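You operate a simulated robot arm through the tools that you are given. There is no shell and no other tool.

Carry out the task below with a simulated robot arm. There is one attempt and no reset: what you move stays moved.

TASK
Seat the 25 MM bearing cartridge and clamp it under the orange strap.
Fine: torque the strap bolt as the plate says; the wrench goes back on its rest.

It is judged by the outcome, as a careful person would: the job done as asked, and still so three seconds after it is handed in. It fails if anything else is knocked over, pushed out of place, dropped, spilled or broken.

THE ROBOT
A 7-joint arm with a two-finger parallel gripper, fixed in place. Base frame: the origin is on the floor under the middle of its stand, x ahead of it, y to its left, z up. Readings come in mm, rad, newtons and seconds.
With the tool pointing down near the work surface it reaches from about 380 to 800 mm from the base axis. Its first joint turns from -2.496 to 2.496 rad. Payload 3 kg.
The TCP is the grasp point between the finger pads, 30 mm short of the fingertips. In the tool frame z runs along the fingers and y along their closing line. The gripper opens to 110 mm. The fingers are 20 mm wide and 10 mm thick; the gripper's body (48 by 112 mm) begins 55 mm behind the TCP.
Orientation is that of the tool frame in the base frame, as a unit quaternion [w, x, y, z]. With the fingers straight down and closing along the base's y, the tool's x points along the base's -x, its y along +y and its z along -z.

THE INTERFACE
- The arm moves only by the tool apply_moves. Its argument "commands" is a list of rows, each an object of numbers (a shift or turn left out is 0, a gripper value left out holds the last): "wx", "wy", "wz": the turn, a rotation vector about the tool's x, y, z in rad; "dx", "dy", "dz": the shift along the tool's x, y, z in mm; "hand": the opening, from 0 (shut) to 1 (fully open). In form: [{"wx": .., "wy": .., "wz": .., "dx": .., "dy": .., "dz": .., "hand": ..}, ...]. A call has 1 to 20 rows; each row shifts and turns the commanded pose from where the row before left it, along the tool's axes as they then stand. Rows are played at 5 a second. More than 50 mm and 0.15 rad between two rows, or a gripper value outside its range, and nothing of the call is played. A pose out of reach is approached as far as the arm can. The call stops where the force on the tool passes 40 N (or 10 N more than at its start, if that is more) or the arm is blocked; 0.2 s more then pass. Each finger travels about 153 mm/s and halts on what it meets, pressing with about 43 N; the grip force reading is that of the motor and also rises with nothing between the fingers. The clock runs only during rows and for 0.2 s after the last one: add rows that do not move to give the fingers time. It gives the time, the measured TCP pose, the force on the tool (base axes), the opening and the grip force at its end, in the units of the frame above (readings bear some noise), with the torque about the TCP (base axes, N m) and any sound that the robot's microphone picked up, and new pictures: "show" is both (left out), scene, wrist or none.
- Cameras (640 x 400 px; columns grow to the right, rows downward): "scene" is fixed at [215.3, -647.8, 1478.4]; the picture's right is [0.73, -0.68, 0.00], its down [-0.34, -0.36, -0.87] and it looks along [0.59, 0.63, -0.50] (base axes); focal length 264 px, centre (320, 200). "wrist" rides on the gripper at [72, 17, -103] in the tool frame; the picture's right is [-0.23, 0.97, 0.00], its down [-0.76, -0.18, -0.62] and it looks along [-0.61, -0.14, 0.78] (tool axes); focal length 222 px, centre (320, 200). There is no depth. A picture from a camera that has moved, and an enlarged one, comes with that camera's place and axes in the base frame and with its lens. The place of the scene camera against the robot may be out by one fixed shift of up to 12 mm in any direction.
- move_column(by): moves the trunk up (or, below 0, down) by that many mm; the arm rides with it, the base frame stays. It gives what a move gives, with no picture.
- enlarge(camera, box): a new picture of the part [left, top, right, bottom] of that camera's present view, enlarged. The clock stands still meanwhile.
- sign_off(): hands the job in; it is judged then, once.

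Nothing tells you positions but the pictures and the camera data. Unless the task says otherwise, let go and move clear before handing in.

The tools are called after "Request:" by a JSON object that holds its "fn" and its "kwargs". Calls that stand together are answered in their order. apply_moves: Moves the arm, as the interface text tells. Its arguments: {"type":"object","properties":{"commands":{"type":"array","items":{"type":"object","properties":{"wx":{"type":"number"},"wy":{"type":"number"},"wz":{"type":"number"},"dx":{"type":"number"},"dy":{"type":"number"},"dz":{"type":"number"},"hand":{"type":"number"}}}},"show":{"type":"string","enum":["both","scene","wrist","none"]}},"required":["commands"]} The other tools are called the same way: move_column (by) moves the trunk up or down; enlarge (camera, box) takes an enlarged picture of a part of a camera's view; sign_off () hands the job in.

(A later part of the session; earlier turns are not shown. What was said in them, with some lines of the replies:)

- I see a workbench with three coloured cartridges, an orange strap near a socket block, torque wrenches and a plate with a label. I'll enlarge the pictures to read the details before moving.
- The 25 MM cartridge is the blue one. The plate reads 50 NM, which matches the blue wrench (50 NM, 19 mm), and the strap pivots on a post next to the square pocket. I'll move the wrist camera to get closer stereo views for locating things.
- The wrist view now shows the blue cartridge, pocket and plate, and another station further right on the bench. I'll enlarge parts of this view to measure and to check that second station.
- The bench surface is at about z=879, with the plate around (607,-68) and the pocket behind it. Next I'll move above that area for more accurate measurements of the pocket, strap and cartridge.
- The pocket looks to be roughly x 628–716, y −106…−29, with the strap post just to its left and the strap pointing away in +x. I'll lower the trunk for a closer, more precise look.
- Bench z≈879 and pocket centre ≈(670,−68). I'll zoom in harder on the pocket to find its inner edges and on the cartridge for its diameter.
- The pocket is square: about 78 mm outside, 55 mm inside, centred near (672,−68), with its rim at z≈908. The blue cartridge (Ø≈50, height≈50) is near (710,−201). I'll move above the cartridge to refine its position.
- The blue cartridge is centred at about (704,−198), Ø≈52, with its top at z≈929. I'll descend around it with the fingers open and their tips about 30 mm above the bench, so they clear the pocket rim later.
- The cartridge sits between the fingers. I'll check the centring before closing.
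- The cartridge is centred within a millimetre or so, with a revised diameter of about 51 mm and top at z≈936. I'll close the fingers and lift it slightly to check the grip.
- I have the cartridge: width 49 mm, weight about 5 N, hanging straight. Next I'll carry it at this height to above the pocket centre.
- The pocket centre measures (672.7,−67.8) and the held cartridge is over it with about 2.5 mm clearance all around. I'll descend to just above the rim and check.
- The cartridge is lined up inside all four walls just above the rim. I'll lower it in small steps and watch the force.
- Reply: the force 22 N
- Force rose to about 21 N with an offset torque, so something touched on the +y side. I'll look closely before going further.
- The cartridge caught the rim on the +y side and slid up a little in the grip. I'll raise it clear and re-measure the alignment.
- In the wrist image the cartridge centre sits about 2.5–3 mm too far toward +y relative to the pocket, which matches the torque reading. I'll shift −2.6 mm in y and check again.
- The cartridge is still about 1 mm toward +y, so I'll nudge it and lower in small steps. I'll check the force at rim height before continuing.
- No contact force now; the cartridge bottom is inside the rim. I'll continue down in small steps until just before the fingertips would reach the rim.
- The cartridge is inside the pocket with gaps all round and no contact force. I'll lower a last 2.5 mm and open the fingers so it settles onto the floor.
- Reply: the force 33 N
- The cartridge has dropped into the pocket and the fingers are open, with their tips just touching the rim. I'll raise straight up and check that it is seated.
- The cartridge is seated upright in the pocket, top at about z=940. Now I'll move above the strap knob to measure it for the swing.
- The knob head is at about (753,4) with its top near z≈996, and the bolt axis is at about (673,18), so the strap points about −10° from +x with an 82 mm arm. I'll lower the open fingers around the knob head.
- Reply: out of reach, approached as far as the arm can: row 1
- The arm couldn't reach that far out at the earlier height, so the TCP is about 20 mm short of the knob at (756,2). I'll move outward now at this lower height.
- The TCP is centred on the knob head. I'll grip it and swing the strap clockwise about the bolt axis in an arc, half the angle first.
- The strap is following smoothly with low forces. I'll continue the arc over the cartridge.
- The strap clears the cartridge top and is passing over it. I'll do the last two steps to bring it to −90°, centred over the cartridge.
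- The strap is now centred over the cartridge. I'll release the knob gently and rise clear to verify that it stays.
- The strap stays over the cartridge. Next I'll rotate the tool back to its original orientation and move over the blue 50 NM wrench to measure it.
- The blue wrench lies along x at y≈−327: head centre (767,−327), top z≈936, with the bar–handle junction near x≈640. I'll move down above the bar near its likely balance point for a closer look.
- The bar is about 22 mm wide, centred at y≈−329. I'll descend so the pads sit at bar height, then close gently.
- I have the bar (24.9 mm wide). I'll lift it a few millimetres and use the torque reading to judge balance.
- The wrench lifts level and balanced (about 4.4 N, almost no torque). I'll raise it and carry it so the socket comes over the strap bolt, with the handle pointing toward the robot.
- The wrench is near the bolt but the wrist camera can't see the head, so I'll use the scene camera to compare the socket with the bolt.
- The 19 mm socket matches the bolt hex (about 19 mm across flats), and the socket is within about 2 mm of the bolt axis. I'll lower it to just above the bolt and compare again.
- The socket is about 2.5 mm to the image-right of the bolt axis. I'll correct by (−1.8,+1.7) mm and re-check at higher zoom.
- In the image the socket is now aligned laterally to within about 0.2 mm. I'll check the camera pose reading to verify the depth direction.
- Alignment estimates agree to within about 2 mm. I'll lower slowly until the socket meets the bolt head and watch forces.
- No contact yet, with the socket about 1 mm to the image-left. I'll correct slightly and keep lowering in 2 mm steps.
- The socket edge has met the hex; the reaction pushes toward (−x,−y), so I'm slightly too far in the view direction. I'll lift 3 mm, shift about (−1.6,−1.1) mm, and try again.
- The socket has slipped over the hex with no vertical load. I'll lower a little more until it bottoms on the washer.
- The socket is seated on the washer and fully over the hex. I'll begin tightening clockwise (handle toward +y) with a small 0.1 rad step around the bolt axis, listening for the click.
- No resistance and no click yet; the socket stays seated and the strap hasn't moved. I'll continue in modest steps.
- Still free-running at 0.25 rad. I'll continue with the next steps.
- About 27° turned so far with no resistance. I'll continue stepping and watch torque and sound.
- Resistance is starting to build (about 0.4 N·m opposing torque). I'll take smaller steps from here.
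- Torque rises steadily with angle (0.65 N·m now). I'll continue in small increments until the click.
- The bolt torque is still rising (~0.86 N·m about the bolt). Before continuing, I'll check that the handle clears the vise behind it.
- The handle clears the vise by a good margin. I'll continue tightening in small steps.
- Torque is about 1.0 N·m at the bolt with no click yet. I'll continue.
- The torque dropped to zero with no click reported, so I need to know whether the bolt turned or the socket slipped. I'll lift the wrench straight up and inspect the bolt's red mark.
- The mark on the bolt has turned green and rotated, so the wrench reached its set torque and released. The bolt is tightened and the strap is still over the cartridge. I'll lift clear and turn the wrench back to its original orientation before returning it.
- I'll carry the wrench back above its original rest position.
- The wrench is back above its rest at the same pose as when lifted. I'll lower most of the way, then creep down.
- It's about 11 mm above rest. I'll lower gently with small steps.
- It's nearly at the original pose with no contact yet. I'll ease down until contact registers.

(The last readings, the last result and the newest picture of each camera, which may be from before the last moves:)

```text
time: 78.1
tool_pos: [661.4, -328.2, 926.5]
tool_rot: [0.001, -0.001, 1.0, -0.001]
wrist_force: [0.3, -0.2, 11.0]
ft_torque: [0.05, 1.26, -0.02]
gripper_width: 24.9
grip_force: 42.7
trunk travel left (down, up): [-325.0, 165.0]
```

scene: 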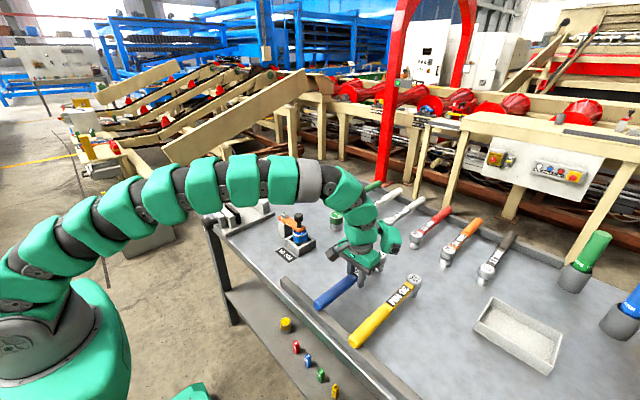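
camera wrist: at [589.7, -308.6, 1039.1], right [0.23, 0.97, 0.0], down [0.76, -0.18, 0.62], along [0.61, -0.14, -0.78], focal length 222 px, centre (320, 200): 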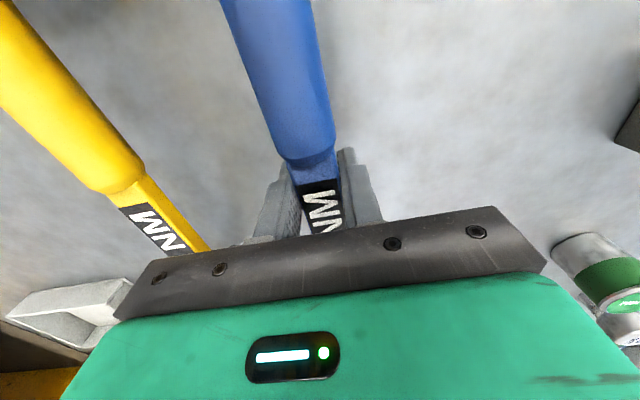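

The wrench is touching at both ends (rail and socket). I'll relieve the preload slightly, open the fingers and rise clear.

Request:
{"fn": "apply_moves", "kwargs": {"commands": [{"dz": -0.8}, {"hand": 0.3}, {"hand": 0.5}, {"hand": 0.8}, {}, {}], "show": "both"}}

Request:
{"fn": "enlarge", "kwargs": {"camera": "scene", "box": [310, 220, 430, 320]}}

```text
time: 79.5
tool_pos: [662.2, -327.8, 926.0]
tool_rot: [0.001, -0.001, 1.0, 0.0]
wrist_force: [0.3, -0.2, 0.1]
ft_torque: [0.02, 0.0, -0.01]
gripper_width: 88.0
grip_force: 0.0
trunk travel left (down, up): [-325.0, 165.0]
camera wrist: at [590.0, -309.1, 1027.3], right [0.23, 0.97, 0.0], down [0.76, -0.18, 0.62], along [0.61, -0.14, -0.78], focal length 222 px, centre (320, 200)
```

scene: 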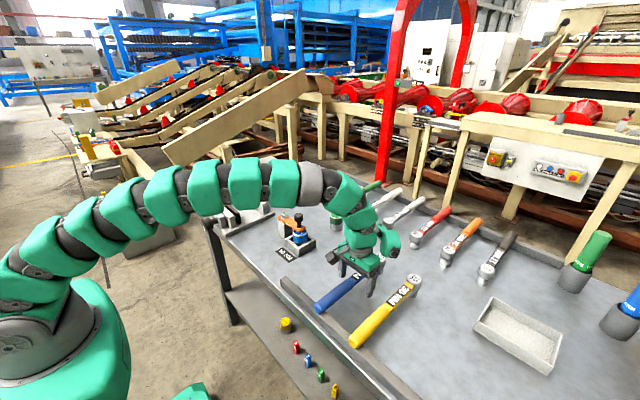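
wrist: 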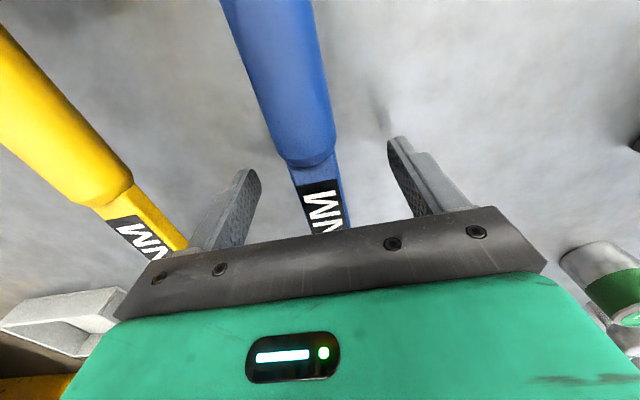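

```text
4.00 times, centred on (370, 270) of scene
camera zoom: at [215.3, -647.8, 1478.4], right [0.73, -0.68, 0.0], down [-0.34, -0.36, -0.87], along [0.59, 0.63, -0.5], focal length 1058 px, centre (120, -80)
```

zoom: 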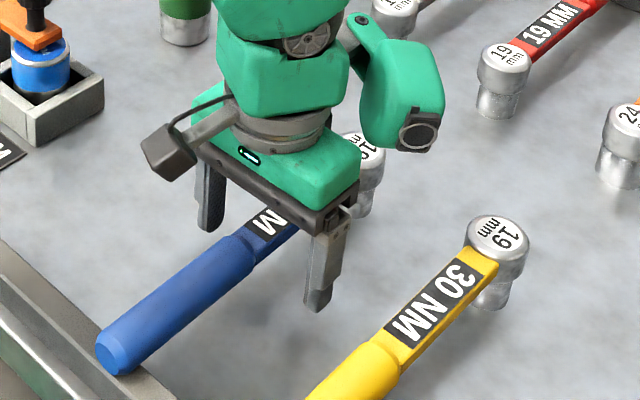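

The wrench is resting where it came from and the fingers are open. I'll rise straight up and away, then verify everything.

Request:
{"fn": "apply_moves", "kwargs": {"commands": [{"dz": -20}, {"dz": -30}, {"dz": -40}, {"dz": -40}, {"dz": -40}, {"dz": -30, "dx": 30}, {"dx": 40}, {"dx": 40}, {}, {}], "show": "both"}}

Request:
{"fn": "enlarge", "kwargs": {"camera": "scene", "box": [300, 230, 440, 350]}}

Request:
{"fn": "enlarge", "kwargs": {"camera": "scene", "box": [260, 190, 340, 260]}}

```text
time: 81.7
tool_pos: [551.4, -327.0, 1126.0]
tool_rot: [0.0, -0.001, 1.0, 0.0]
wrist_force: [0.6, -1.2, 0.0]
ft_torque: [0.02, -0.02, 0.01]
gripper_width: 88.0
grip_force: 0.1
trunk travel left (down, up): [-325.0, 165.0]
camera wrist: at [479.6, -307.7, 1228.1], right [0.23, 0.97, 0.0], down [0.76, -0.18, 0.62], along [0.61, -0.14, -0.78], focal length 222 px, centre (320, 200)
```

scene: 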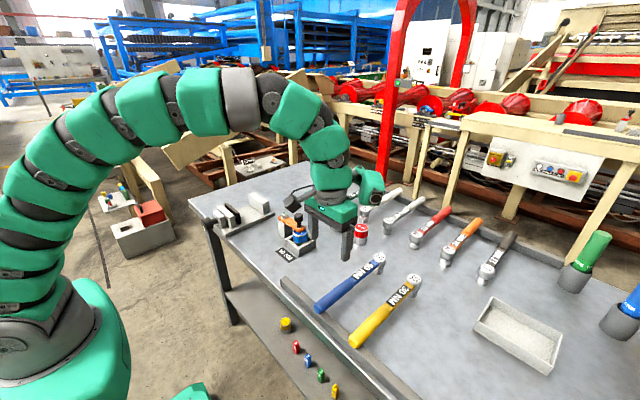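
wrist: 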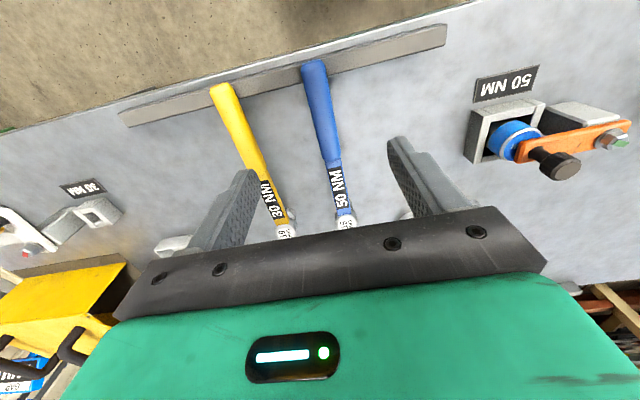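

```text
3.33 times, centred on (370, 290) of scene
camera zoom: at [215.3, -647.8, 1478.4], right [0.73, -0.68, 0.0], down [-0.34, -0.36, -0.87], along [0.59, 0.63, -0.5], focal length 882 px, centre (153, -100)
```

zoom: 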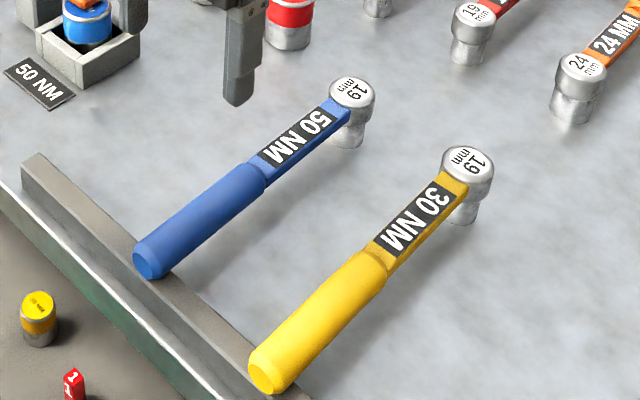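

```text
5.71 times, centred on (300, 225) of scene
camera zoom: at [215.3, -647.8, 1478.4], right [0.73, -0.68, 0.0], down [-0.34, -0.36, -0.87], along [0.59, 0.63, -0.5], focal length 1512 px, centre (434, 57)
```

zoom: 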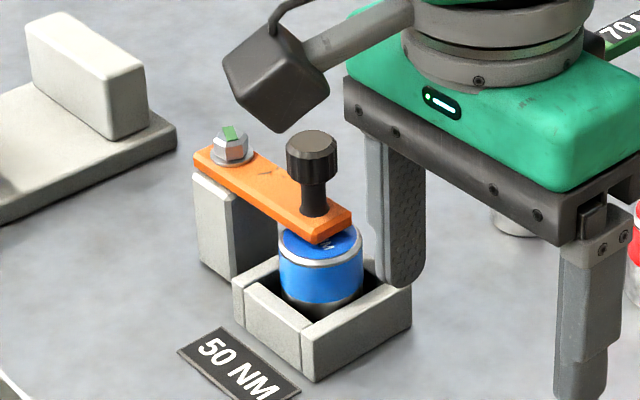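

The wrench is back on its rail, the bolt mark is green and the strap lies over the cartridge. I'll take one last close look at the clamp before handing in.

Request:
{"fn": "enlarge", "kwargs": {"camera": "scene", "box": [280, 205, 315, 240]}}

Request:
{"fn": "enlarge", "kwargs": {"camera": "wrist", "box": [450, 50, 640, 200]}}

Request:
{"fn": "enlarge", "kwargs": {"camera": "scene", "box": [190, 160, 640, 400]}}

```text
11.43 times, centred on (298, 222) of scene
camera zoom: at [215.3, -647.8, 1478.4], right [0.73, -0.68, 0.0], down [-0.34, -0.36, -0.87], along [0.59, 0.63, -0.5], focal length 3023 px, centre (577, -57)
```

zoom: 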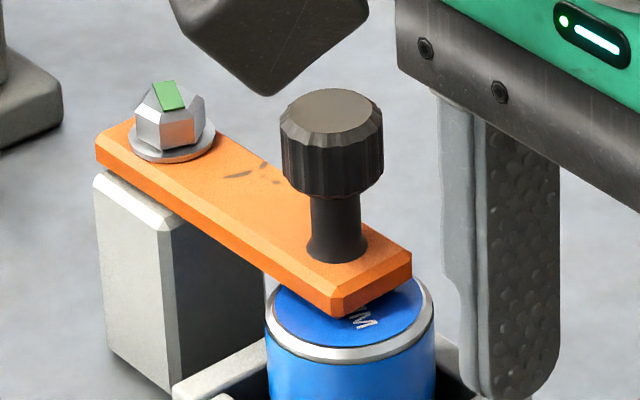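

```text
2.67 times, centred on (545, 125) of wrist
camera zoom: at [479.6, -307.7, 1228.1], right [0.23, 0.97, 0.0], down [0.76, -0.18, 0.62], along [0.61, -0.14, -0.78], focal length 592 px, centre (-280, 400)
```

zoom: 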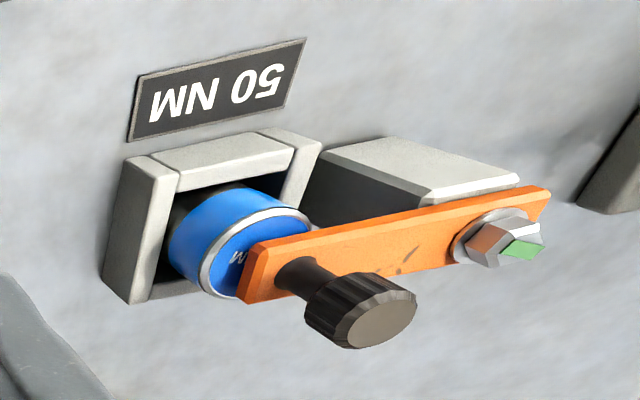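

```text
1.42 times, centred on (415, 280) of scene
camera zoom: at [215.3, -647.8, 1478.4], right [0.73, -0.68, 0.0], down [-0.34, -0.36, -0.87], along [0.59, 0.63, -0.5], focal length 376 px, centre (185, 86)
```

zoom: 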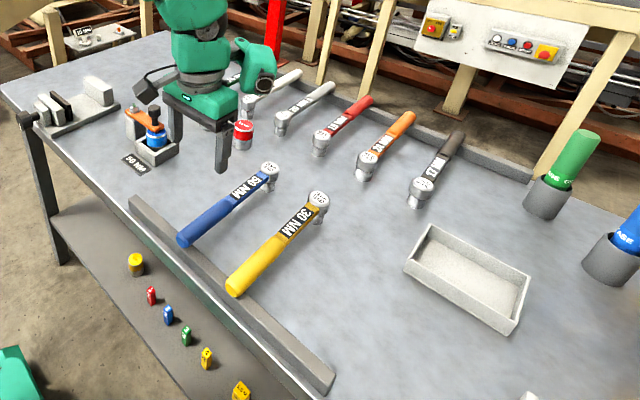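

The job looks done. The 25 MM (blue) cartridge is upright in its pocket, the orange strap lies across its top, and the bolt mark is green after tightening with the 50 NM wrench. The wrench is back on its rest, nothing else has moved, and the gripper is empty and clear, so I'm handing in.

Request:
{"fn": "sign_off", "kwargs": {}}

```text
The job is handed in.
```

I handed the job in with the blue 25 MM cartridge seated in its pocket and the orange strap swung over it and bolted down. The result of the judging hasn't come back to me.

- **Cartridge:** on the first try it caught the pocket rim and slid up in the grip. I re-aligned it, lowered it in, and it dropped the last few millimetres onto the pocket floor. It stood upright in every view after that.
- **Strap:** it now points across the top of the cartridge. From the camera views I can't rule out a very small gap between strap and cartridge.
- **Bolt torque:** I turned the bolt clockwise with the blue 50 NM wrench, as the plate says. Resistance built up and then released, and the bolt's mark changed from red to green. No click was reported, so I took the green mark as confirmation. I turned the wrench about 3° further after the release, against no resistance.
- **Wrench:** it is back on its rest, handle on the rail and head on the bench, within a few millimetres of where it started.

Nothing else on the bench appears to have moved. The gripper is empty and clear of everything.
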